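You operate a simulated robot arm through the tools that you are given. There is no shell and no other tool. Be economical: measure what you need, move in short steps, check, and stop when the job is done.

You run a simulated robot arm. Do the job below in one go: nothing can be reset, and whatever is moved stays where it is left.

## Task
Press the cord clamp shut on the black plug and lay it in the green tray.
Fine: leave the slide out.

The check looks at the end state, three seconds after you hand in, the way a careful person would. Anything else that was tipped, shoved, dropped, spilled or broken makes it a failure.

## Robot
A 7-joint arm with a two-finger parallel gripper, fixed in place. Base frame: the origin is at the foot of the arm, x ahead of it, y to its left, z up; the work surface is at about z = 0.82. Units: m, rad, N and s.
Its first joint turns from -2.897 to 2.897 rad. Payload 4.4 kg.
The TCP is the grasp point between the finger pads, 0.023 m short of the fingertips. In the tool frame z runs along the fingers and y along their closing line. The gripper opens to 0.094 m. The fingers are 0.038 m wide and 0.01 m thick; the gripper's body (0.054 by 0.096 m) begins 0.039 m behind the TCP.
Orientation is that of the tool frame in the base frame, as a unit quaternion [x, y, z, w]. With the fingers straight down and closing along the base's y, the tool's x points along the base's -x, its y along +y and its z along -z.

## Interface
- The arm moves only by the tool servo_tool. Its argument "rows" is text: rows parted by semicolons, each of 7 numbers parted by spaces: the shift along the tool's x, y, z in units of 150 mm (1.0 is 150 mm), then the turn, a rotation vector about the tool's x, y, z in units of 45 degrees (1.0 is 45 degrees), then the opening, from 0 (shut) to 1 (fully open). In form: x y z rx ry rz gripper; .... A call has 1 to 8 rows; each row is the pose to reach, as a shift and turn from the pose commanded when the call began, along the tool's axes at that moment. A call with a number of a shift or a turn outside -1 to 1 is refused whole. Rows are played at 5 a second. More than 0.05 m and 0.15 rad between two rows, or a gripper value outside its range, and nothing of the call is played. Where a pose cannot be reached the arm comes as near as it can. A force on the tool above 90 N (or 10 N above the force at the start of the call, whichever is more), or a blocked arm, ends the call early, and 0.2 s more pass. Each finger travels about 0.072 m/s and halts on what it meets, pressing with about 37 N; the grip force reading is that of the motor and also rises with nothing between the fingers. The clock runs only during rows and for 0.2 s after the last one: add rows that repeat a pose to give the fingers time. The reply holds the time, the measured pose of the TCP, the force on the tool along the base axes, the opening and the grip force, in the units named above and with some noise, and new pictures: "show" is both (left out), scene, wrist or none.
- Cameras (640 x 400 px; columns grow to the right, rows downward): "scene" is fixed at [0.4058, 0.509, 1.408]; the picture's right is [-0.72, -0.70, 0.00], its down [-0.43, 0.44, -0.79] and it looks along [0.55, -0.56, -0.62] (base axes); focal length 283 px, centre (320, 200). "wrist" rides on the gripper at [-0.039, 0, -0.044] in the tool frame; the picture's right is [0.00, -1.00, 0.00], its down [0.97, 0.00, -0.24] and it looks along [0.24, 0.00, 0.97] (tool axes); focal length 218 px, centre (320, 200).
- probe_pixels(camera, pixels): for up to 12 pixels [column, row] of the newest picture of that camera ("zoom" is the newest enlarged one), the place [x, y, z] in the base frame of the surface seen there, good to about 0.003 m, but the place of the scene camera against the robot may be out by one fixed shift of up to 0.012 m in any direction. It takes no simulated time.
- enlarge(camera, box): a new picture of the part [left, top, right, bottom] of that camera's present view, enlarged. It takes no simulated time.
- job_done(): hands the job in; it is judged then, once.

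Work in short steps. Measure before you move; look again where a grasp or a placing could have gone wrong, and mend it. You have 80 turns and 170 pictures in all, those below and enlarged ones among them. Open the gripper and draw the arm clear of the work before you hand the job in, unless the task says otherwise; then end with one line.

The tools are called after "Emit:" as name(argument=value, ...) on one line, values as JSON. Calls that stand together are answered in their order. servo_tool: Moves the arm, as the interface text tells. Its arguments: {"type":"object","properties":{"rows":{"type":"string"},"show":{"type":"string","enum":["both","scene","wrist","none"]}},"required":["rows"]} The other tools are called the same way: probe_pixels (camera, pixels) gives the place of the surface under pixels of a picture; enlarge (camera, box) takes an enlarged picture of a part of a camera's view; job_done () hands the job in.

At the start:

```text
clock: 0.0
tool_pos: [0.665, 0.373, 1.2355]
ee_rot: [0.0, 1.0, 0.0, 0.001]
ft_force: [0.3, -0.1, 0.7]
gripper_width: 0.0941
finger_force: 0.1
```

scene: 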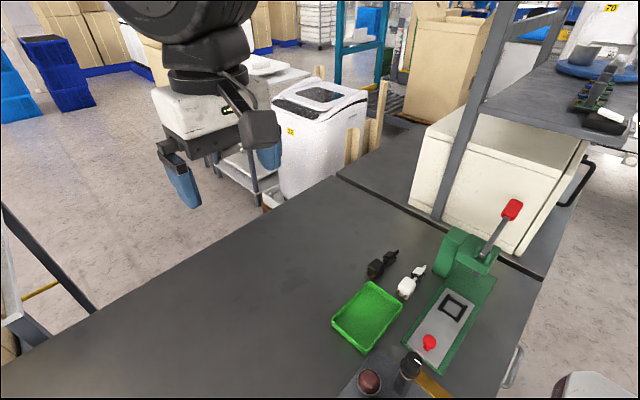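
wrist: 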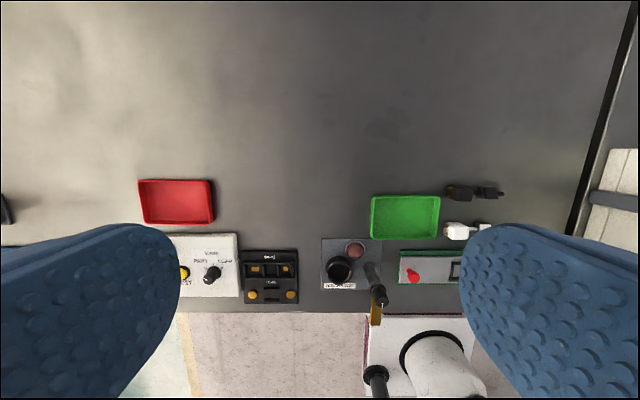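

The scene shows the green press at about (455,290), the black plug at (382,264), and the tray at (367,315). I'll enlarge these for detail.

Emit:
enlarge(camera="scene", box=[320, 190, 540, 400])

Emit:
enlarge(camera="wrist", box=[340, 160, 540, 330])

Emit:
probe_pixels(camera="scene", pixels=[[376, 269], [389, 258], [395, 254], [405, 288], [418, 271], [367, 315], [430, 342], [454, 306], [511, 210], [495, 240], [455, 250], [470, 285]])

Emit:
probe_pixels(camera="wrist", pixels=[[459, 192], [488, 193], [455, 230], [405, 217], [413, 277], [455, 270], [435, 265], [372, 197], [438, 198]])

```text
1.90 times, centred on (430, 295) of scene
```

zoom: 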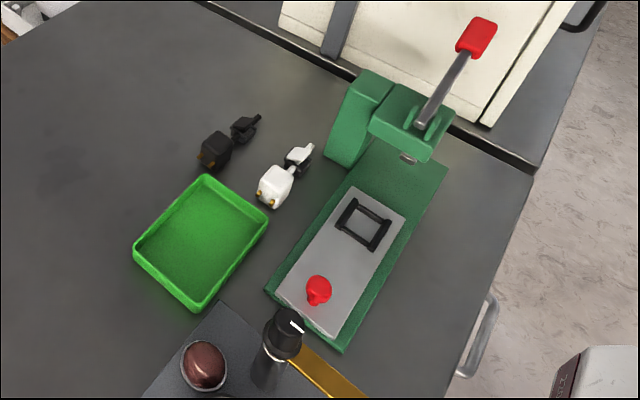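

```text
2.35 times, centred on (440, 245) of wrist
```

zoom: 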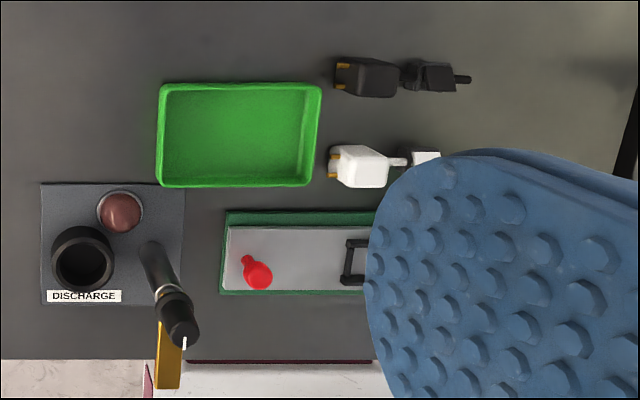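

```text
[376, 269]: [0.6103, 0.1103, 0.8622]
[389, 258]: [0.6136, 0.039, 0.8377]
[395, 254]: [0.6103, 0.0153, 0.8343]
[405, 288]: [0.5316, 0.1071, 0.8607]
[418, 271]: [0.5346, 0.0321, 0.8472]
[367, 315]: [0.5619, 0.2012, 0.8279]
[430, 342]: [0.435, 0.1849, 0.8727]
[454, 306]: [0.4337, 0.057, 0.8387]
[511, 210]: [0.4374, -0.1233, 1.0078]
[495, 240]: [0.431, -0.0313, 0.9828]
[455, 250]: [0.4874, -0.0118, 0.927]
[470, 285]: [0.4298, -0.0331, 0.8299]
```

```text
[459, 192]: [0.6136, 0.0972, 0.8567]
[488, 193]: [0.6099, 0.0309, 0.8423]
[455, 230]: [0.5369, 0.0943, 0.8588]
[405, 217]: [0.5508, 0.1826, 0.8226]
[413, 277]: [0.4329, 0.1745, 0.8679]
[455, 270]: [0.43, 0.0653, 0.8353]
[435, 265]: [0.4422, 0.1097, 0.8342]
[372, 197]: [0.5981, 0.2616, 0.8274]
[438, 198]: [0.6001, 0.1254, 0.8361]
```

Everything sits on the near side. I move the tool towards the plug, staying high, for a better wrist view.

Emit:
servo_tool(rows="0.1 -0.25 0.1 0 0 0 1; 0.2 -0.5 0.2 0 0 0 1; 0.3 -0.75 0.25 0 0 0 1; 0.4 -1 0.3 0 0 0 1; 0.4 -1 0.3 0 0 0 1", show="none")

Emit:
servo_tool(rows="0 -0.25 0.1 0 0 0 1; 0 -0.5 0.2 0 0 0 1; 0 -0.75 0.3 0 0 0 1; 0 -0.9 0.4 0 0 0 1; 0 -0.9 0.4 0 0 0 1")

```text
clock: 1.2
tool_pos: [0.6057, 0.2222, 1.1906]
ee_rot: [0.0, 1.0, 0.0, 0.0]
ft_force: [0.2, 1.2, 0.2]
gripper_width: 0.0938
finger_force: 0.0
```

```text
clock: 2.4
tool_pos: [0.6065, 0.0875, 1.1303]
ee_rot: [-0.001, 1.0, 0.0, 0.0]
ft_force: [0.4, -0.9, 0.2]
gripper_width: 0.0939
finger_force: 0.1
```

scene: 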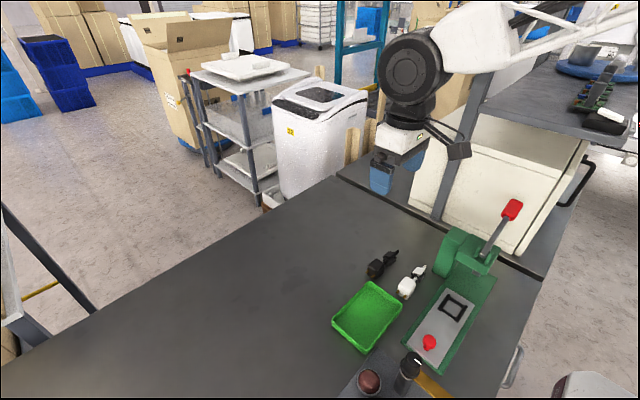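
wrist: 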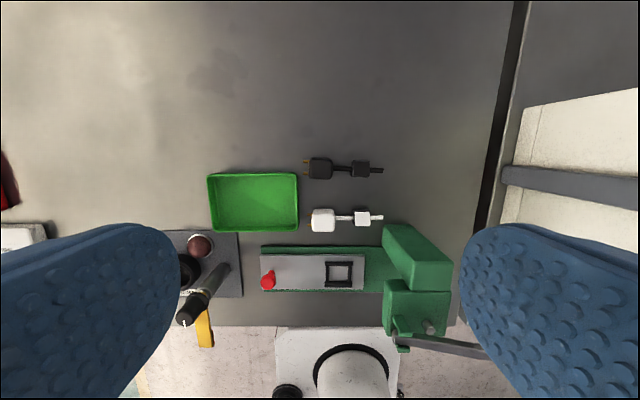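

From here the press is fully visible in the wrist view; I enlarge plug, nest and ram.

Emit:
enlarge(camera="wrist", box=[250, 140, 470, 300])

Emit:
enlarge(camera="wrist", box=[295, 150, 390, 240])

Emit:
probe_pixels(camera="wrist", pixels=[[320, 169], [342, 169], [360, 169], [378, 170], [339, 272], [327, 272], [351, 272], [339, 262], [339, 283], [268, 275], [419, 260], [307, 169]])

Emit:
probe_pixels(camera="wrist", pixels=[[310, 160], [330, 160], [310, 178], [330, 178], [355, 162], [368, 162], [400, 300], [430, 300], [262, 270], [262, 250], [364, 250], [440, 345]])

```text
2.50 times, centred on (360, 220) of wrist
```

zoom: 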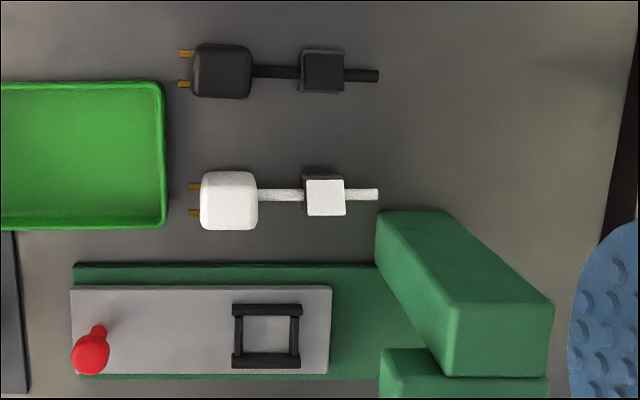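

```text
4.44 times, centred on (342, 195) of wrist
```

zoom: 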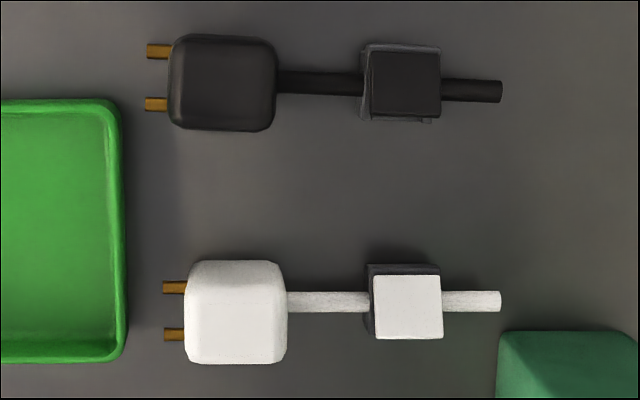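

```text
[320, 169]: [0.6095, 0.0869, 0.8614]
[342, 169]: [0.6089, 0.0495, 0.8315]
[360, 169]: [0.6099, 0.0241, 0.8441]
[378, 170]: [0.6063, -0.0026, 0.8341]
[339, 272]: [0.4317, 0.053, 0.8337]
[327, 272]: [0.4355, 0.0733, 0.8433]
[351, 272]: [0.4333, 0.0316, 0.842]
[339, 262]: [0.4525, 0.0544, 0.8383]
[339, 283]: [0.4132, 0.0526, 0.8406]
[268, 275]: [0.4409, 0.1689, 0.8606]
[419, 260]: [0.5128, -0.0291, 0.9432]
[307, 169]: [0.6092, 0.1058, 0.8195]
```

```text
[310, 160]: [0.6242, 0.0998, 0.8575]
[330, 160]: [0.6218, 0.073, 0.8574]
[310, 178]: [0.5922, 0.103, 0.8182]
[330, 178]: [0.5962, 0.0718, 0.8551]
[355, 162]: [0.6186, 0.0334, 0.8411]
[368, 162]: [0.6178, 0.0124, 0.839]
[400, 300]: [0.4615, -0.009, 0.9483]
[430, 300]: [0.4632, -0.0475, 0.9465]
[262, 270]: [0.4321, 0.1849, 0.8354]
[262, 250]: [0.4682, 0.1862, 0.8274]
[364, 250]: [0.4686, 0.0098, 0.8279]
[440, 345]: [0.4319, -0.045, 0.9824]
```

The clamp (~25 mm square) matches the nest's inner size (~25–30 mm), while the body is larger, so the clamp goes in the nest with the body towards the knob. I rotate the tool by -90° about z so that it closes along x, with the camera looking towards -y.

Emit:
servo_tool(rows="0 0 0.1 0 0 -0.1667 1; 0 0 0.2 0 0 -0.3333 1; 0 0 0.3 0 0 -0.5 1; 0 0 0.4 0 0 -0.6667 1; 0 0 0.5 0 0 -0.8333 1; 0 0 0.5 0 0 -1 1; 0 0 0.5 0 0 -1 1", show="none")

Emit:
servo_tool(rows="0 0 0 0 0 -0.1667 1; 0 0 0 0 0 -0.3333 1; 0 0 0 0 0 -0.5 1; 0 0 0 0 0 -0.6667 1; 0 0 0 0 0 -0.8333 1; 0 0 0 0 0 -1 1; 0 0 0 0 0 -1 1")

```text
clock: 4.0
tool_pos: [0.6055, 0.0886, 1.056]
ee_rot: [-0.384, 0.923, 0.0, 0.0]
ft_force: [1.2, -0.3, 0.4]
gripper_width: 0.0938
finger_force: 0.1
```

```text
clock: 5.6
tool_pos: [0.6054, 0.0882, 1.0561]
ee_rot: [0.708, -0.707, 0.0, 0.0]
ft_force: [0.9, -0.7, 0.4]
gripper_width: 0.0938
finger_force: 0.0
```

scene: 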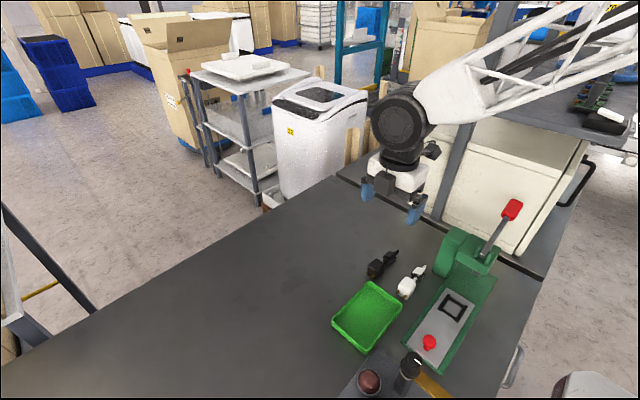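
wrist: 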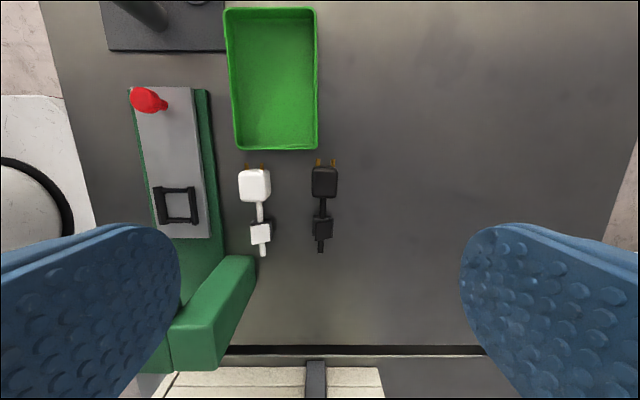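

Now the tool's x is -y and its y is -x. I enlarge the nest and the black plug for their details.

Emit:
enlarge(camera="wrist", box=[120, 80, 350, 270])

Emit:
enlarge(camera="wrist", box=[290, 150, 360, 265])

Emit:
enlarge(camera="wrist", box=[130, 170, 230, 240])

Emit:
enlarge(camera="scene", box=[400, 190, 540, 360])

```text
2.11 times, centred on (235, 175) of wrist
```

zoom: 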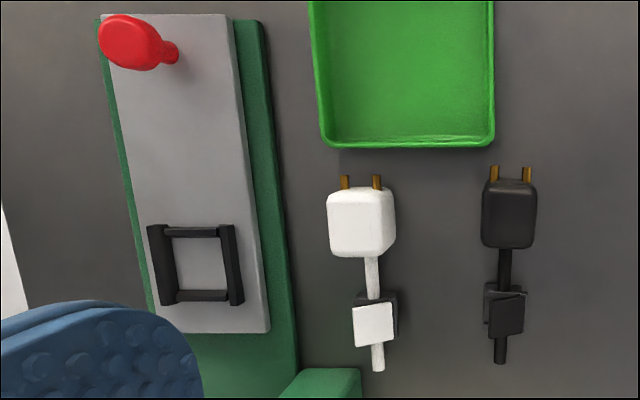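

```text
3.48 times, centred on (325, 208) of wrist
```

zoom: 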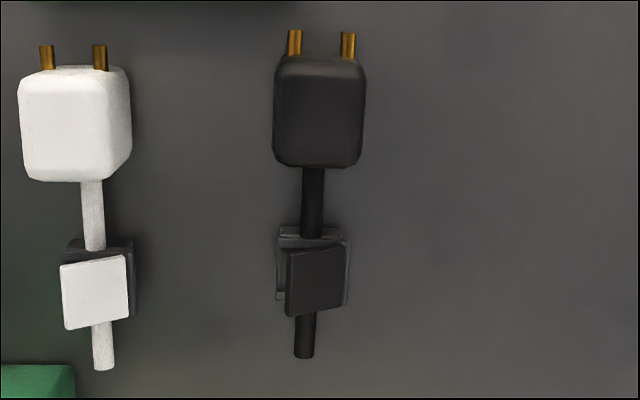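

```text
5.71 times, centred on (180, 205) of wrist
```

zoom: 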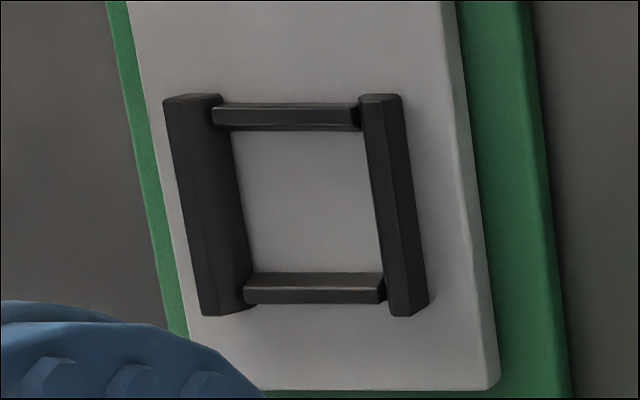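

```text
2.35 times, centred on (470, 275) of scene
```

zoom: 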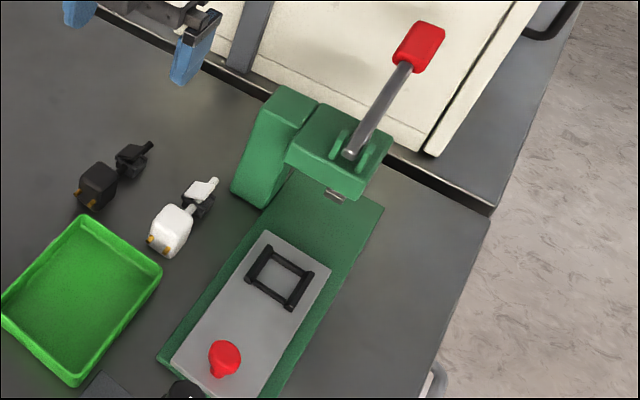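

The nest has tall side rails along y and low end rails for the cord, confirming the placement. I probe the plug and nest from this view for precise coordinates.

Emit:
probe_pixels(camera="wrist", pixels=[[315, 183], [325, 183], [335, 183], [325, 171], [325, 194], [322, 208], [318, 222], [320, 247], [159, 205], [195, 205], [179, 190], [183, 220]])

Emit:
probe_pixels(camera="wrist", pixels=[[180, 205], [188, 205], [165, 208], [313, 220], [326, 220], [318, 230], [324, 235], [275, 75], [275, 145], [315, 75], [232, 75], [275, 12]])

```text
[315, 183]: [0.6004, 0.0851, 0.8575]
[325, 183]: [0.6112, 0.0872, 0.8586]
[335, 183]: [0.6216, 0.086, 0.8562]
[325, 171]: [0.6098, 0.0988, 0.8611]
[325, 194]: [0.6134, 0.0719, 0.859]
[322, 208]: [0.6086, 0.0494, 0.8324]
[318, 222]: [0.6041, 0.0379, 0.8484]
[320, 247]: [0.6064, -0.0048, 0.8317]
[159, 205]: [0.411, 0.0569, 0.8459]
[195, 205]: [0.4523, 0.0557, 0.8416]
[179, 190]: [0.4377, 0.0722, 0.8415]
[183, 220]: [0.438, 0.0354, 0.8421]
```

```text
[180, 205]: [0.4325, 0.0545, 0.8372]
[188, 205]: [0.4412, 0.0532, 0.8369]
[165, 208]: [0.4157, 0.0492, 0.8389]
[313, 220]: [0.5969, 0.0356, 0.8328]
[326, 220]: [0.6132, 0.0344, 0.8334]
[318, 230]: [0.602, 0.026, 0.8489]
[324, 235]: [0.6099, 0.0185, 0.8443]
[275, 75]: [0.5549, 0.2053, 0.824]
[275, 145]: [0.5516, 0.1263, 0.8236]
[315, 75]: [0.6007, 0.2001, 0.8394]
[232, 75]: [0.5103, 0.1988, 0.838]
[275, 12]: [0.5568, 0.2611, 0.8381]
```

The black body's centre is at about (0.610, 0.087), its top at 0.860, and its axis runs nearly along y. I descend with a narrower opening and check before the final drop.

Emit:
servo_tool(rows="-0.0 -0.03 0.3 0 0 0 0.68; 0.0 -0.03 0.6 0 0 0 0.68; 0.0 -0.03 0.9 0 0 0 0.68; 0.0 -0.03 0.9 0 0 0 0.68")

```text
clock: 6.6
tool_pos: [0.6108, 0.0881, 0.9204]
ee_rot: [-0.707, 0.707, 0.0, 0.0]
ft_force: [0.1, -0.4, 0.1]
gripper_width: 0.0638
finger_force: 0.1
```

scene: 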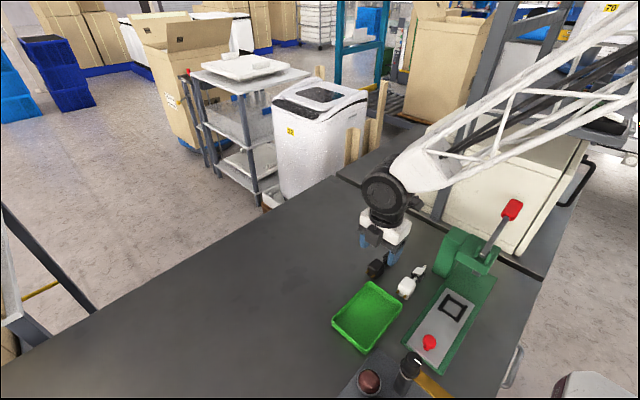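
wrist: 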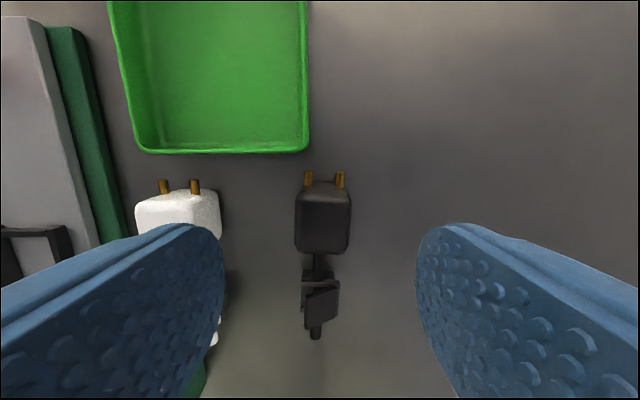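

The body is centred at column 322 between the fingers. I descend 69 mm and look before closing.

Emit:
servo_tool(rows="0.007 0 0.16 0 0 0 0.68; 0.007 0 0.32 0 0 0 0.68; 0.007 0 0.455 0 0 0 0.68; 0.007 0 0.455 0 0 0 0.68")

```text
clock: 7.6
tool_pos: [0.611, 0.0871, 0.8521]
ee_rot: [0.707, -0.707, 0.0, 0.0]
ft_force: [0.3, -0.4, 0.2]
gripper_width: 0.0639
finger_force: 0.0
```

scene: 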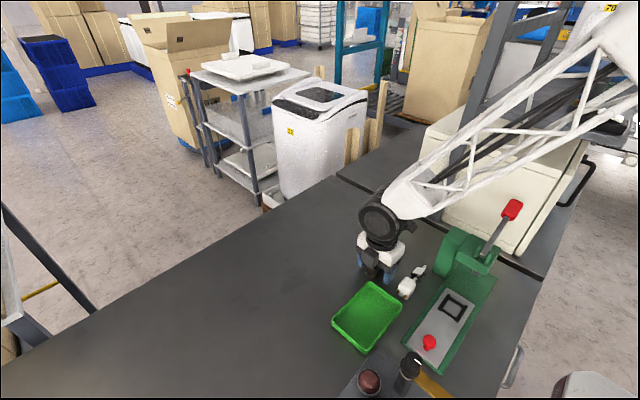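
wrist: 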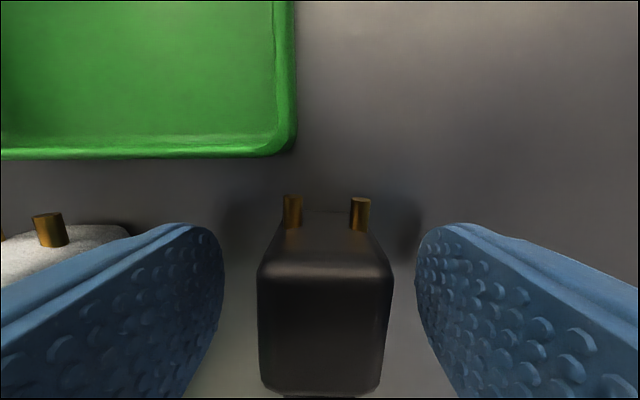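

The body sits between the pads (columns 258–392). I close and lift a little.

Emit:
servo_tool(rows="0 0 0 0 0 0 0.3; 0 0 0 0 0 0 0; 0 0 0 0 0 0 0; 0 0 0 0 0 0 0", show="none")

Emit:
servo_tool(rows="0 0 -0.2 0 0 0 0; 0 0 -0.4 0 0 0 0; 0 0 -0.6 0 0 0 0; 0 0 -0.6 0 0 0 0")

```text
clock: 8.6
tool_pos: [0.6108, 0.0875, 0.8506]
ee_rot: [0.707, -0.707, -0.001, 0.0]
ft_force: [0.9, -0.6, 0.5]
gripper_width: 0.0296
finger_force: 36.9
```

```text
clock: 9.6
tool_pos: [0.61, 0.0873, 0.9434]
ee_rot: [0.707, -0.707, 0.0, 0.0]
ft_force: [-0.7, -0.2, -0.7]
gripper_width: 0.0295
finger_force: 36.8
```

scene: 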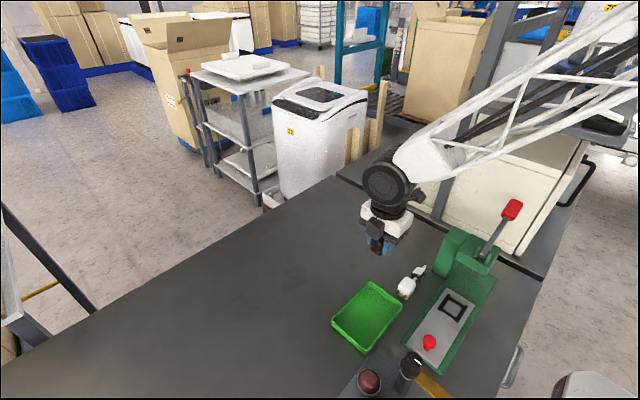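
wrist: 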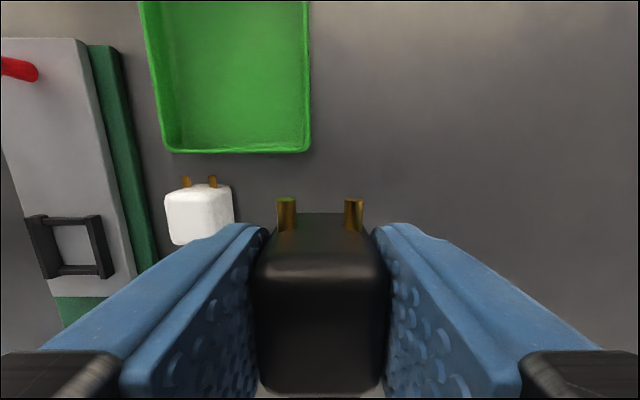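

The plug is held (width 29.6 mm). I carry it over the slide, staying at +y of the press head.

Emit:
servo_tool(rows="-0.2 0.1 0 0 0 0 0; -0.333 0.3 0 0 0 0 0; -0.333 0.6 0 0 0 0 0; -0.333 0.9 0 0 0 0 0; -0.333 0.9 0 0 0 0 0", show="none")

Emit:
servo_tool(rows="0 0.15 0 0 0 0 0; 0 0.287 0 0 0 0 0; 0 0.287 0 0 0 0 0")

```text
clock: 10.8
tool_pos: [0.4754, 0.1374, 0.9422]
ee_rot: [-0.707, 0.708, 0.0, 0.0]
ft_force: [-0.7, 0.0, -1.3]
gripper_width: 0.0295
finger_force: 37.1
```

```text
clock: 11.6
tool_pos: [0.432, 0.1381, 0.9419]
ee_rot: [-0.707, 0.707, 0.0, 0.0]
ft_force: [-0.8, 0.1, -1.3]
gripper_width: 0.0295
finger_force: 36.8
```

scene: 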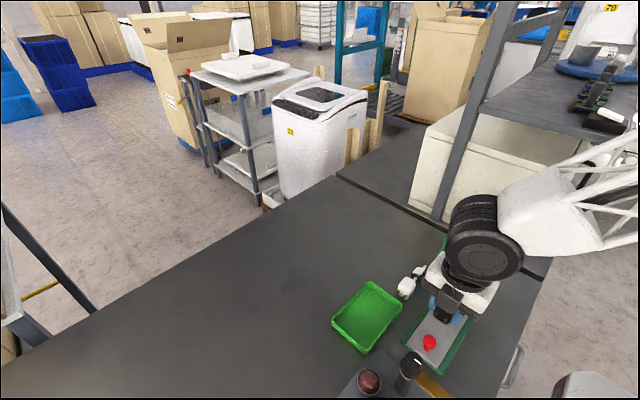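
wrist: 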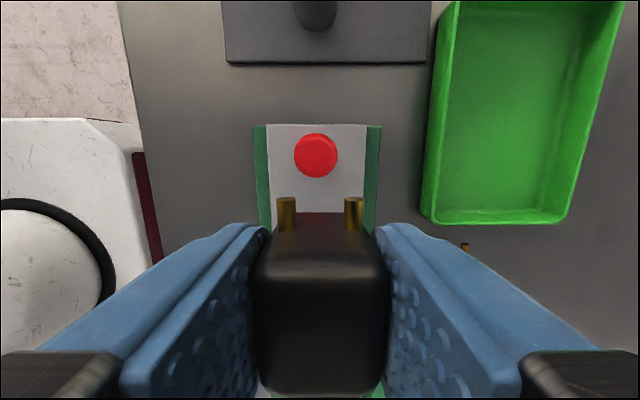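

From this side the camera can't see the clamp, and the gripper would hide the nest from the scene camera. I return the plug to its spot to regrasp it with the camera on the clamp side.

Emit:
servo_tool(rows="0 -0.3 0 0 0 0 0; 0 -0.6 0 0 0 0 0; 0 -0.9 0 0 0 0 0; 0.1 -1 0 0 0 0 0; 0.1 -1 0 0 0 0 0", show="none")

Emit:
servo_tool(rows="0.1 -0.187 0 0 0 0 0; 0.1 -0.2 0.3 0 0 0 0; 0.1 -0.2 0.5 0 0 0 0; 0.1 -0.2 0.59 0 0 0 0; 0.1 -0.2 0.605 0 0 0 0; 0.1 -0.2 0.605 0 0 0 0")

```text
clock: 12.8
tool_pos: [0.5831, 0.1222, 0.9419]
ee_rot: [0.708, -0.707, 0.0, 0.0]
ft_force: [0.2, 0.0, -1.2]
gripper_width: 0.0294
finger_force: 37.1
```

```text
clock: 13.8
tool_pos: [0.6176, 0.1084, 0.8646]
ee_rot: [0.707, -0.707, 0.003, -0.005]
ft_force: [0.0, 1.2, 15.7]
gripper_width: 0.0297
finger_force: 37.1
stopped in row 4: the force on the tool passed its limit (the readings are from after the stop); the commanded pose is now the measured one
```

scene: 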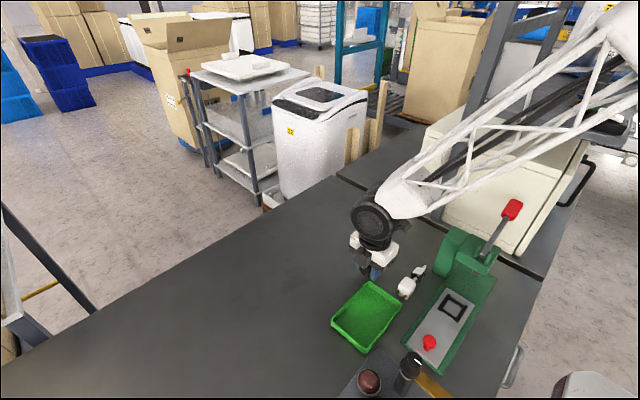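
wrist: 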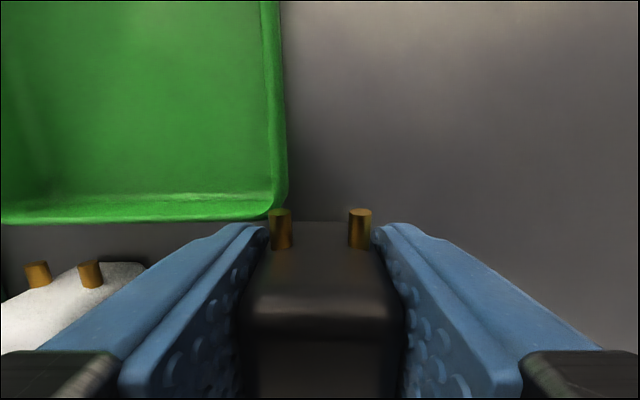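

The y shift was short (TCP y 0.108), so a prong came down on the tray's rim near (280,215). I lift straight up and look.

Emit:
servo_tool(rows="0 0 -0.15 0 0 0 0; 0 0 -0.4 0 0 0 0; 0 0 -0.4 0 0 0 0")

Emit:
enlarge(camera="scene", box=[320, 190, 480, 360])

Emit:
probe_pixels(camera="scene", pixels=[[368, 283], [402, 306], [334, 320], [364, 352], [367, 315], [405, 288]])

```text
clock: 14.6
tool_pos: [0.6163, 0.1092, 0.9236]
ee_rot: [0.708, -0.706, 0.002, -0.004]
ft_force: [0.3, -0.4, -0.9]
gripper_width: 0.0297
finger_force: 36.8
```

scene: 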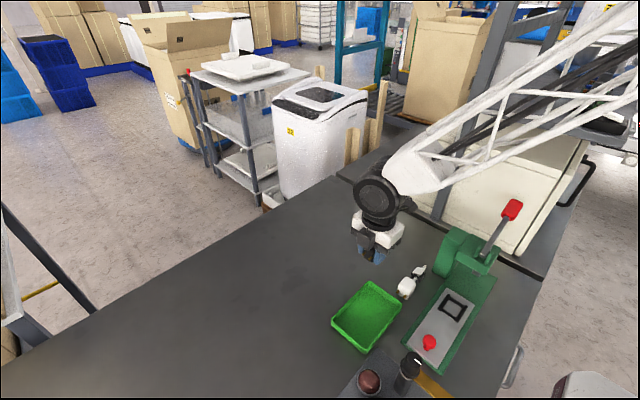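
wrist: 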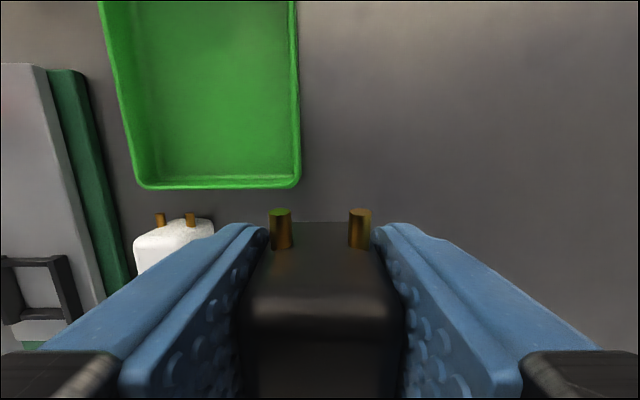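

```text
2.35 times, centred on (400, 275) of scene
```

zoom: 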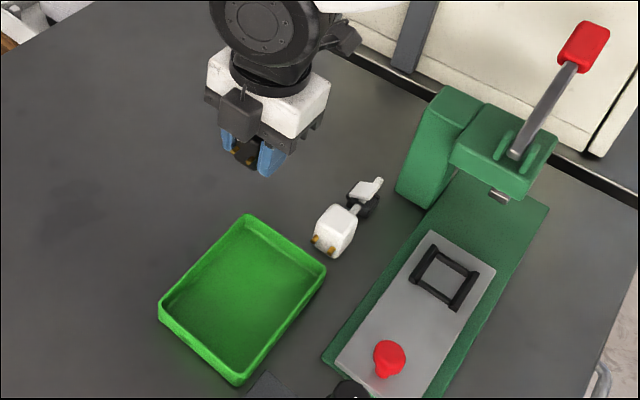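

```text
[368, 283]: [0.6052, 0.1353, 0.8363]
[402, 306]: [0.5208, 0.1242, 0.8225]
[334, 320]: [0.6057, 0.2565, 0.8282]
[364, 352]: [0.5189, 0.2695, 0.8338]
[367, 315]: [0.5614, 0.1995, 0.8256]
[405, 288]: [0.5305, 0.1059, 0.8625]
```

The tray looks unmoved; the plug pitched slightly in the grip. I move 32 mm to -y, clear of the tray, and lower gently to release.

Emit:
servo_tool(rows="0.21 0.04 0 0 0 0 0; 0.21 0.04 0.2 0 0 0 0; 0.21 0.04 0.3 0 0 0 0; 0.21 0.04 0.36 0 0 0 0; 0.21 0.04 0.42 0 0 0 0; 0.21 0.04 0.47 0 0 0 0; 0.21 0.04 0.47 0 0 0 0")

```text
clock: 16.2
tool_pos: [0.6105, 0.0766, 0.8525]
ee_rot: [0.708, -0.706, 0.002, -0.004]
ft_force: [0.1, -0.7, -1.1]
gripper_width: 0.0298
finger_force: 37.1
```

scene: 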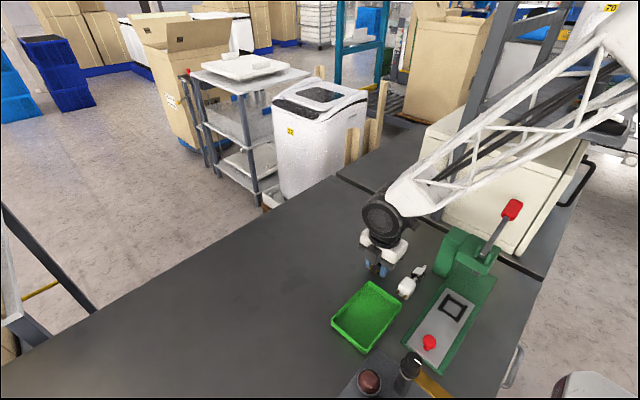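
wrist: 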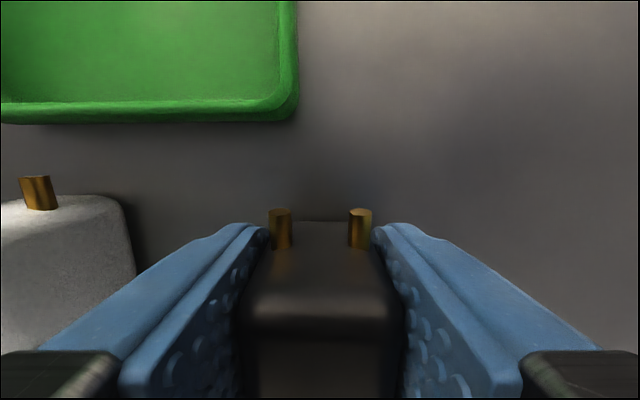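

No contact yet; the plug seems to have slid up in the grip. I lower 6 mm more, then open.

Emit:
servo_tool(rows="0 0 0.02 0 0 0 0; 0 0 0.04 0 0 0 0; 0 0 0.04 0 0 0 0", show="none")

Emit:
servo_tool(rows="0 0 0 0 0 0 0.4; 0 0 0 0 0 0 0.6; 0 0 0 0 0 0 0.65; 0 0 -0.2 0 0 0 0.65; 0 0 -0.4 0 0 0 0.65; 0 0 -0.6 0 0 0 0.65; 0 0 -0.6 0 0 0 0.65")

```text
clock: 17.0
tool_pos: [0.6112, 0.0754, 0.8475]
ee_rot: [0.707, -0.707, 0.003, -0.004]
ft_force: [0.6, 0.8, -0.8]
gripper_width: 0.0295
finger_force: 36.7
```

```text
clock: 18.6
tool_pos: [0.6114, 0.0782, 0.938]
ee_rot: [0.708, -0.707, 0.002, -0.004]
ft_force: [-0.1, -0.7, 0.0]
gripper_width: 0.0611
finger_force: 0.0
```

scene: 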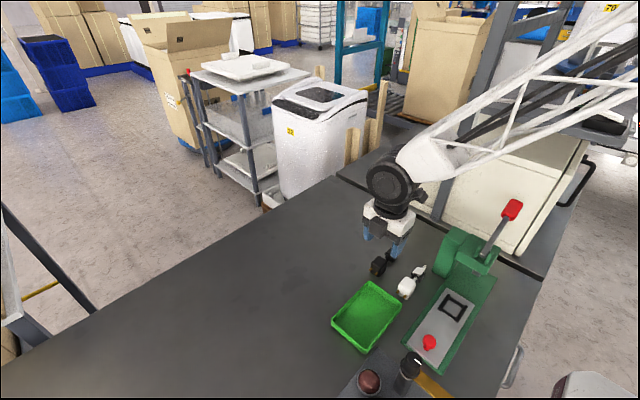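
wrist: 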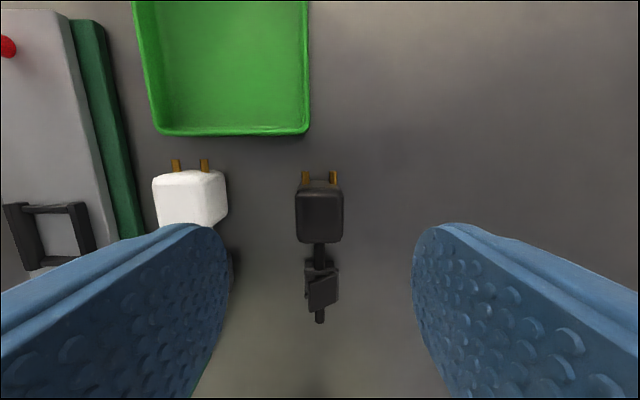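

The plug rests flat. I raise slightly and turn the tool +180° about its z.

Emit:
servo_tool(rows="0 0 -0.1 0 0 0.1667 0.8; 0 0 -0.2 0 0 0.3333 0.8; 0 0 -0.3 0 0 0.5 0.8; 0 0 -0.3 0 0 0.6667 0.8; 0 0 -0.3 0 0 0.8333 0.8; 0 0 -0.3 0 0 1 0.8; 0 0 -0.3 0 0 1 0.8", show="none")

Emit:
servo_tool(rows="0 0 0 0 0 0.1667 0.8; 0 0 0 0 0 0.3333 0.8; 0 0 0 0 0 0.5 0.8; 0 0 0 0 0 0.6667 0.8; 0 0 0 0 0 0.8333 0.8; 0 0 0 0 0 1 0.8; 0 0 0 0 0 1 0.8", show="none")

Emit:
servo_tool(rows="0 0 0 0 0 0.1667 0.8; 0 0 0 0 0 0.3333 0.8; 0 0 0 0 0 0.5 0.8; 0 0 0 0 0 0.6667 0.8; 0 0 0 0 0 0.8333 0.8; 0 0 0 0 0 1 0.8; 0 0 0 0 0 1 0.8", show="none")

Emit:
servo_tool(rows="0 0 0 0 0 0.1667 0.8; 0 0 0 0 0 0.3333 0.8; 0 0 0 0 0 0.5 0.8; 0 0 0 0 0 0.6667 0.8; 0 0 0 0 0 0.8333 0.8; 0 0 0 0 0 1 0.8; 0 0 0 0 0 1 0.8")

```text
clock: 20.2
tool_pos: [0.6097, 0.076, 0.9817]
ee_rot: [-0.383, 0.924, -0.001, 0.005]
ft_force: [0.2, 0.4, 0.5]
gripper_width: 0.0752
finger_force: 0.0
```

```text
clock: 21.8
tool_pos: [0.6104, 0.0761, 0.9829]
ee_rot: [0.0, 1.0, 0.0, 0.004]
ft_force: [-0.1, -0.2, -0.7]
gripper_width: 0.0752
finger_force: 0.2
```

```text
clock: 23.4
tool_pos: [0.6095, 0.0764, 0.9827]
ee_rot: [0.383, 0.924, 0.003, 0.004]
ft_force: [-0.2, 0.4, 0.1]
gripper_width: 0.075
finger_force: 0.1
```

```text
clock: 25.0
tool_pos: [0.6098, 0.0766, 0.9819]
ee_rot: [0.707, 0.707, 0.004, 0.003]
ft_force: [0.3, 0.1, 0.1]
gripper_width: 0.0756
finger_force: 0.0
```

scene: 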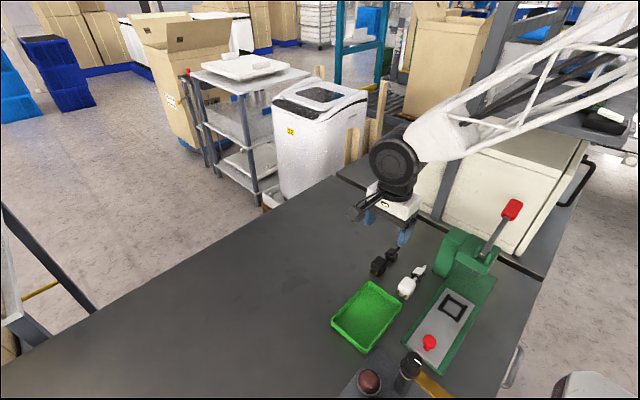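
wrist: 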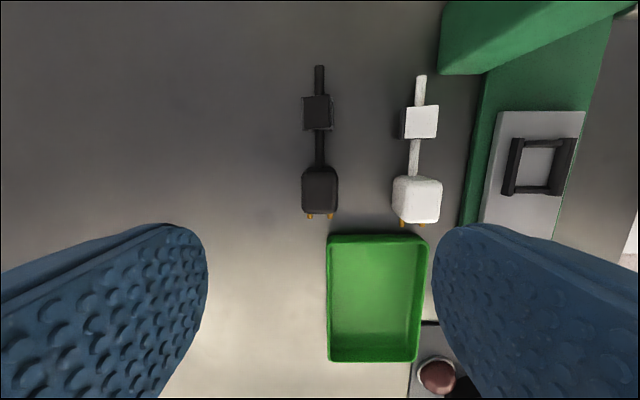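

Orientation is now x→+y, y→+x with the camera on the clamp side: the plug is at (320,190), clamp above at (317,112). I probe the plug and nest here.

Emit:
probe_pixels(camera="wrist", pixels=[[320, 190], [320, 178], [320, 201], [308, 188], [332, 188], [319, 150], [319, 72], [316, 112], [514, 170], [563, 170], [542, 143], [536, 189]])

Emit:
enlarge(camera="wrist", box=[280, 60, 360, 225])

```text
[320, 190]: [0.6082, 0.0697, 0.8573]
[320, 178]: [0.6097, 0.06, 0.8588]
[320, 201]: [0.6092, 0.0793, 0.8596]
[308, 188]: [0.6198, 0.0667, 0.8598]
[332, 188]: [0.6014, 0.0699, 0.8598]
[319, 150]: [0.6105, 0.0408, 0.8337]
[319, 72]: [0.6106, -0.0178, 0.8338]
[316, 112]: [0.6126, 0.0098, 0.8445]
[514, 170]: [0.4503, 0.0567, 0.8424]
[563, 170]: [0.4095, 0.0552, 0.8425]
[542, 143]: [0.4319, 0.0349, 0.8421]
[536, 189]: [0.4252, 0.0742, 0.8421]
```

```text
2.42 times, centred on (320, 142) of wrist
```

zoom: 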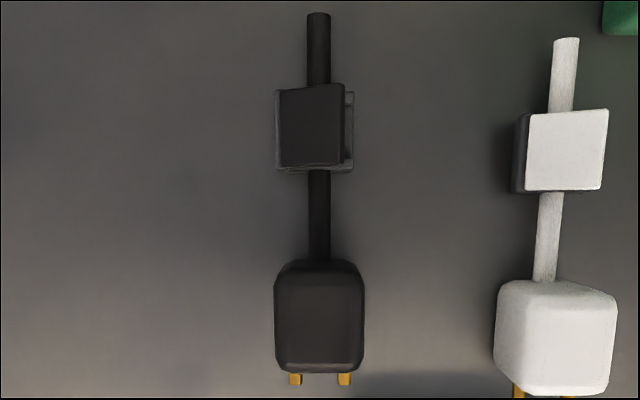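

The body centre is at about (0.610, 0.069). I descend onto it with a small tilt correction.

Emit:
servo_tool(rows="-0.05 0 0.25 0.0126 0 0 0.68; -0.05 0 0.5 0.0126 0 0 0.68; -0.05 0 0.75 0.0126 0 0 0.68; -0.05 0 0.867 0.0126 0 0 0.68; -0.05 0 0.867 0.0126 0 0 0.68")

```text
clock: 26.2
tool_pos: [0.611, 0.069, 0.8508]
ee_rot: [0.707, 0.708, 0.001, 0.0]
ft_force: [0.2, -0.1, 0.3]
gripper_width: 0.0642
finger_force: 0.0
```

scene: 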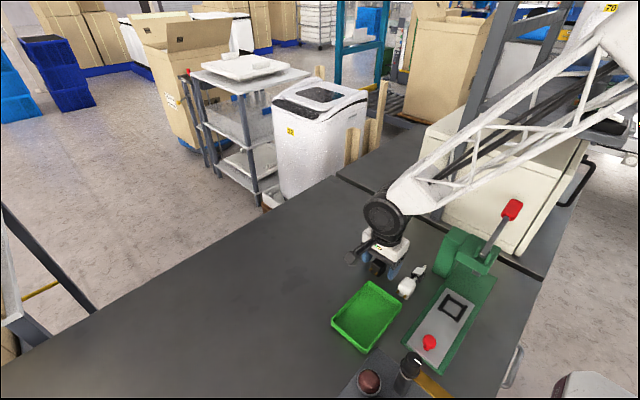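
wrist: 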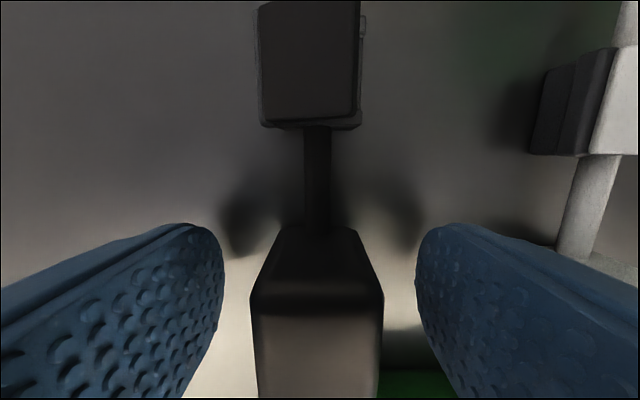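

The clamp is visible at the top (columns 258–365). I close and lift.

Emit:
servo_tool(rows="0 0 0 0 0 0 0.3; 0 0 0 0 0 0 0; 0 0 0 0 0 0 0; 0 0 0 0 0 0 0", show="none")

Emit:
servo_tool(rows="0 0 -0.2 0 0 0 0; 0 0 -0.4 0 0 0 0; 0 0 -0.6 0 0 0 0; 0 0 -0.6 0 0 0 0", show="wrist")

Emit:
probe_pixels(camera="wrist", pixels=[[310, 5], [310, 60], [310, 110], [263, 60], [355, 60], [359, 120], [318, 170], [318, 330]])

```text
clock: 27.2
tool_pos: [0.6093, 0.0688, 0.8522]
ee_rot: [0.706, 0.708, 0.001, -0.001]
ft_force: [-0.7, 0.2, 0.1]
gripper_width: 0.0295
finger_force: 36.9
```

```text
clock: 28.2
tool_pos: [0.6112, 0.0691, 0.9416]
ee_rot: [0.707, 0.707, 0.001, -0.001]
ft_force: [0.8, -0.6, -0.5]
gripper_width: 0.0294
finger_force: 36.6
```

wrist: 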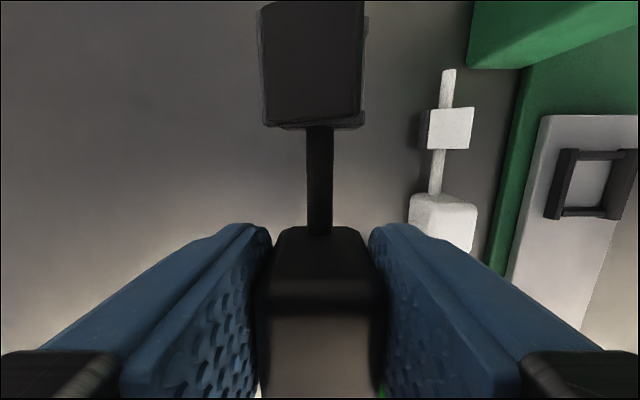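

```text
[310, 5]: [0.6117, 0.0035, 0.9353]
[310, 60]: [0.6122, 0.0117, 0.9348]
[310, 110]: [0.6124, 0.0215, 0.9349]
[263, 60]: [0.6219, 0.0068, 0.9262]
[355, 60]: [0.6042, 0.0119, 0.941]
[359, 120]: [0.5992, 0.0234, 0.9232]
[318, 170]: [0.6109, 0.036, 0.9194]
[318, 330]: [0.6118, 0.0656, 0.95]
```

Clamp centre is about 59 mm to -y of the TCP and in line in x. I move +y first, then across to hover over the nest at (0.431, 0.0545).

Emit:
servo_tool(rows="0.3 -0.05 0 0 0 0 0; 0.3 -0.3 0 0 0 0 0; 0.3 -0.6 0 0 0 0 0; 0.3 -0.9 0 0 0 0 0; 0.3 -0.95 0 0 0 0 0; 0.3 -0.95 0 0 0 0 0", show="none")

Emit:
servo_tool(rows="0 -0.15 0 0 0 0 0; 0 -0.25 0.1 0 0 0 0; 0 -0.25 0.2 0 0 0 0; 0 -0.25 0.2 0 0 0 0")

```text
clock: 29.6
tool_pos: [0.4683, 0.1139, 0.9417]
ee_rot: [0.706, 0.708, 0.001, 0.0]
ft_force: [0.5, -0.5, -0.7]
gripper_width: 0.0295
finger_force: 36.9
```

```text
clock: 30.6
tool_pos: [0.4308, 0.1152, 0.9121]
ee_rot: [0.706, 0.709, 0.0, 0.0]
ft_force: [-0.2, 0.7, -1.1]
gripper_width: 0.0295
finger_force: 36.5
```

scene: 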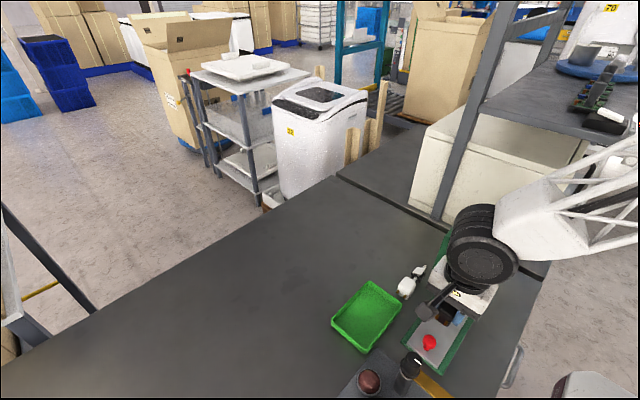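
wrist: 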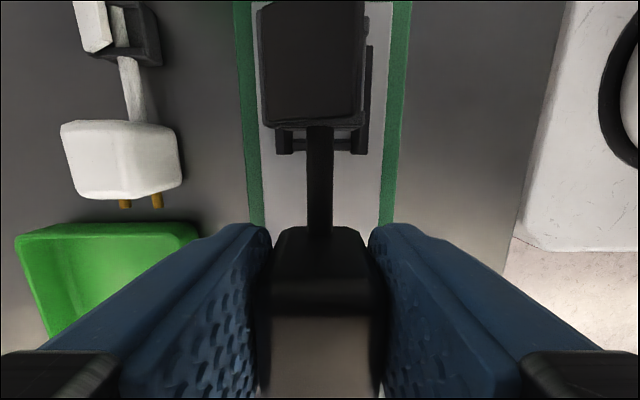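

The nest's end rail is visible at row ~145 and the right rail at column ~368. I enlarge and probe to align it.

Emit:
enlarge(camera="wrist", box=[230, 0, 420, 190])

Emit:
probe_pixels(camera="wrist", pixels=[[284, 145], [360, 148], [298, 146], [345, 146], [369, 100], [363, 120], [318, 180], [270, 126], [310, 100], [258, 100], [380, 100], [384, 200]])

```text
2.11 times, centred on (325, 95) of wrist
```

zoom: 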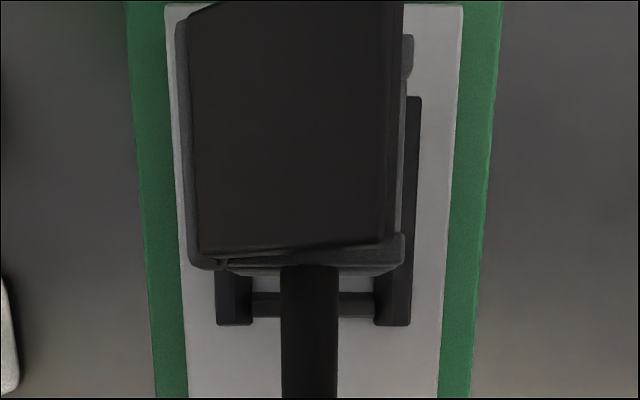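

```text
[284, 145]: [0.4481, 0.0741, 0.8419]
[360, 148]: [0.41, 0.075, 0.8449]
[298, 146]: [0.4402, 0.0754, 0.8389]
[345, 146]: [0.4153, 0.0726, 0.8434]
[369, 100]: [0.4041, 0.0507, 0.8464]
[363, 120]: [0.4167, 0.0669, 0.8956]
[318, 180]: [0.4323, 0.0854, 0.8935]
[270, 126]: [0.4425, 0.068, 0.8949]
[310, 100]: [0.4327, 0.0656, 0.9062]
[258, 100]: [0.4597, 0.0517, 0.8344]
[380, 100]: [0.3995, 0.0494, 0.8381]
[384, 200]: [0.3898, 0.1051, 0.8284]
```

Nest centre is ~(0.4296, 0.0553), clamp centre ~(0.432, 0.057). I shift by (-2.3, -2) mm and go down 20 mm to look again.

Emit:
servo_tool(rows="-0.013 -0.015 0 0 0 0 0; -0.013 -0.015 0.1 0 0 0 0; -0.013 -0.015 0.15 0 0 0 0; -0.013 -0.015 0.15 0 0 0 0", show="wrist")

Emit:
enlarge(camera="wrist", box=[230, 0, 420, 190])

```text
clock: 31.6
tool_pos: [0.4285, 0.111, 0.8894]
ee_rot: [0.707, 0.708, 0.001, -0.001]
ft_force: [-0.9, 0.0, -0.3]
gripper_width: 0.0294
finger_force: 37.0
```

wrist: 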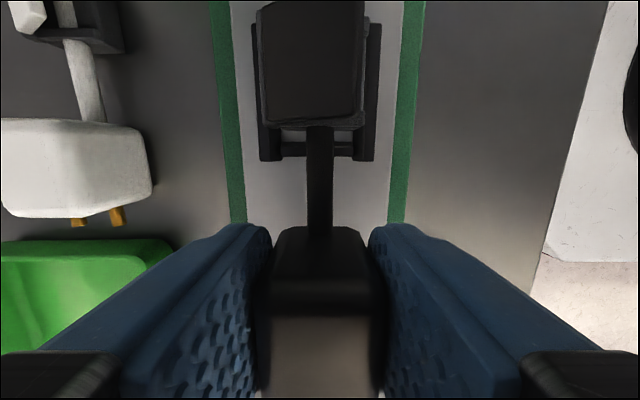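

```text
2.11 times, centred on (325, 95) of wrist
```

zoom: 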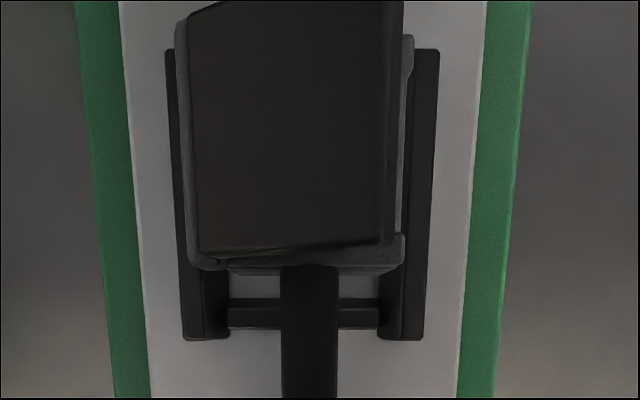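

Clamp and nest are now aligned within about 0.5 mm in x and with 4 mm of margin in y. I lower slowly to seat it.

Emit:
servo_tool(rows="0 0 0.04 0 0 0 0; 0 0 0.08 0 0 0 0; 0 0 0.11 0 0 0 0; 0 0 0.13 0 0 0 0; 0 0 0.145 0 0 0 0; 0 0 0.155 0 0 0 0; 0 0 0.155 0 0 0 0", show="wrist")

Emit:
enlarge(camera="wrist", box=[230, 0, 420, 190])

```text
clock: 33.2
tool_pos: [0.4291, 0.1123, 0.8675]
ee_rot: [0.706, 0.708, 0.001, 0.0]
ft_force: [-4.7, 0.9, 33.0]
gripper_width: 0.0295
finger_force: 36.8
```

wrist: 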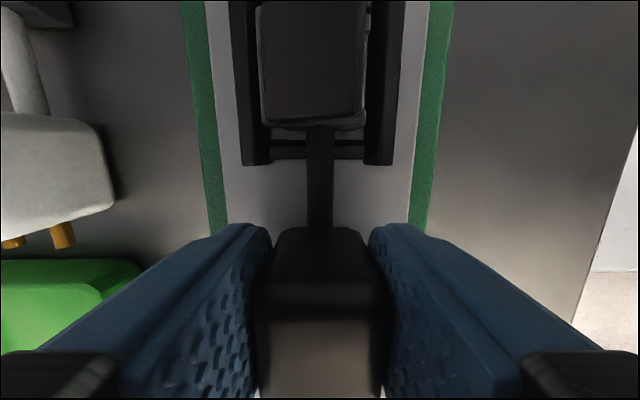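

```text
2.11 times, centred on (325, 95) of wrist
```

zoom: 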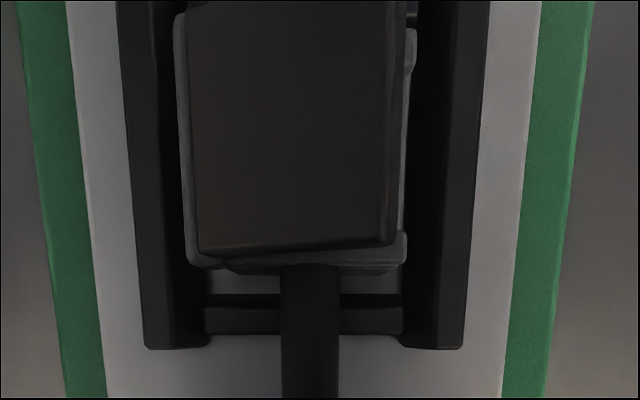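

The clamp sits between the rails, and the 33 N contact means it is on the plate. I release and rise to look.

Emit:
servo_tool(rows="0 0 -0.01 0 0 0 0; 0 0 -0.01 0 0 0 0.3; 0 0 -0.01 0 0 0 0.6; 0 0 -0.01 0 0 0 0.6; 0 0 -0.2 0 0 0 0.6; 0 0 -0.4 0 0 0 0.6; 0 0 -0.6 0 0 0 0.6; 0 0 -0.6 0 0 0 0.6")

Emit:
enlarge(camera="wrist", box=[240, 0, 420, 230])

```text
clock: 35.0
tool_pos: [0.4292, 0.1119, 0.9553]
ee_rot: [0.707, 0.708, 0.001, 0.0]
ft_force: [0.5, -0.3, -0.1]
gripper_width: 0.0564
finger_force: 0.1
```

scene: 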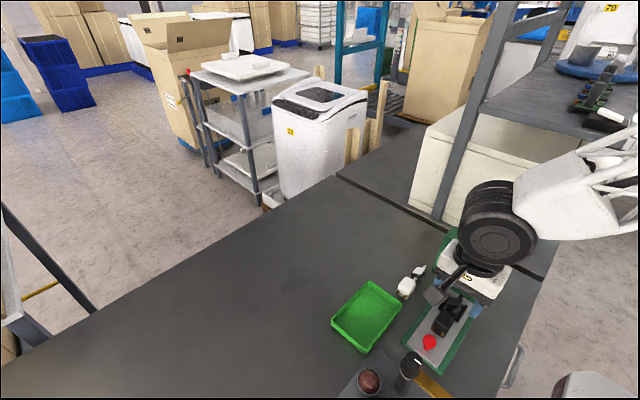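
wrist: 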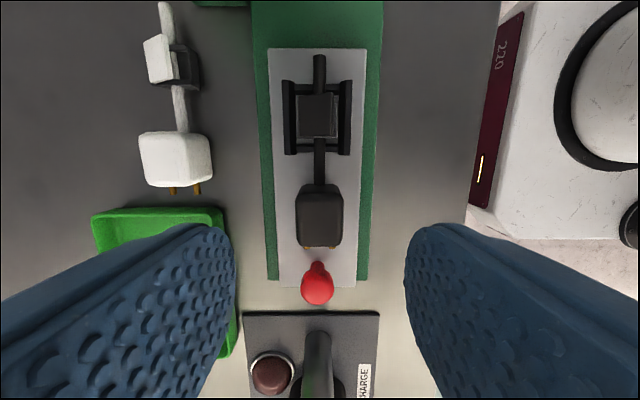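

```text
1.74 times, centred on (330, 115) of wrist
```

zoom: 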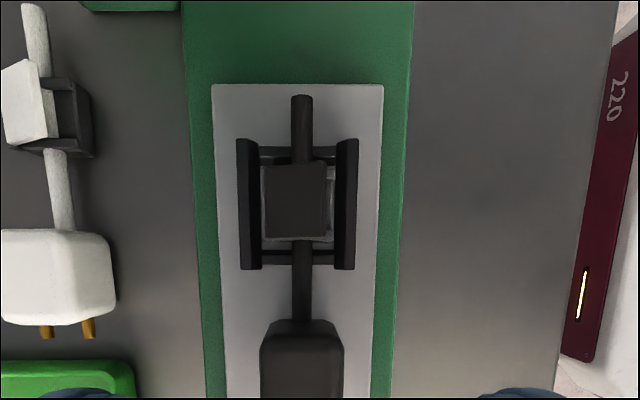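

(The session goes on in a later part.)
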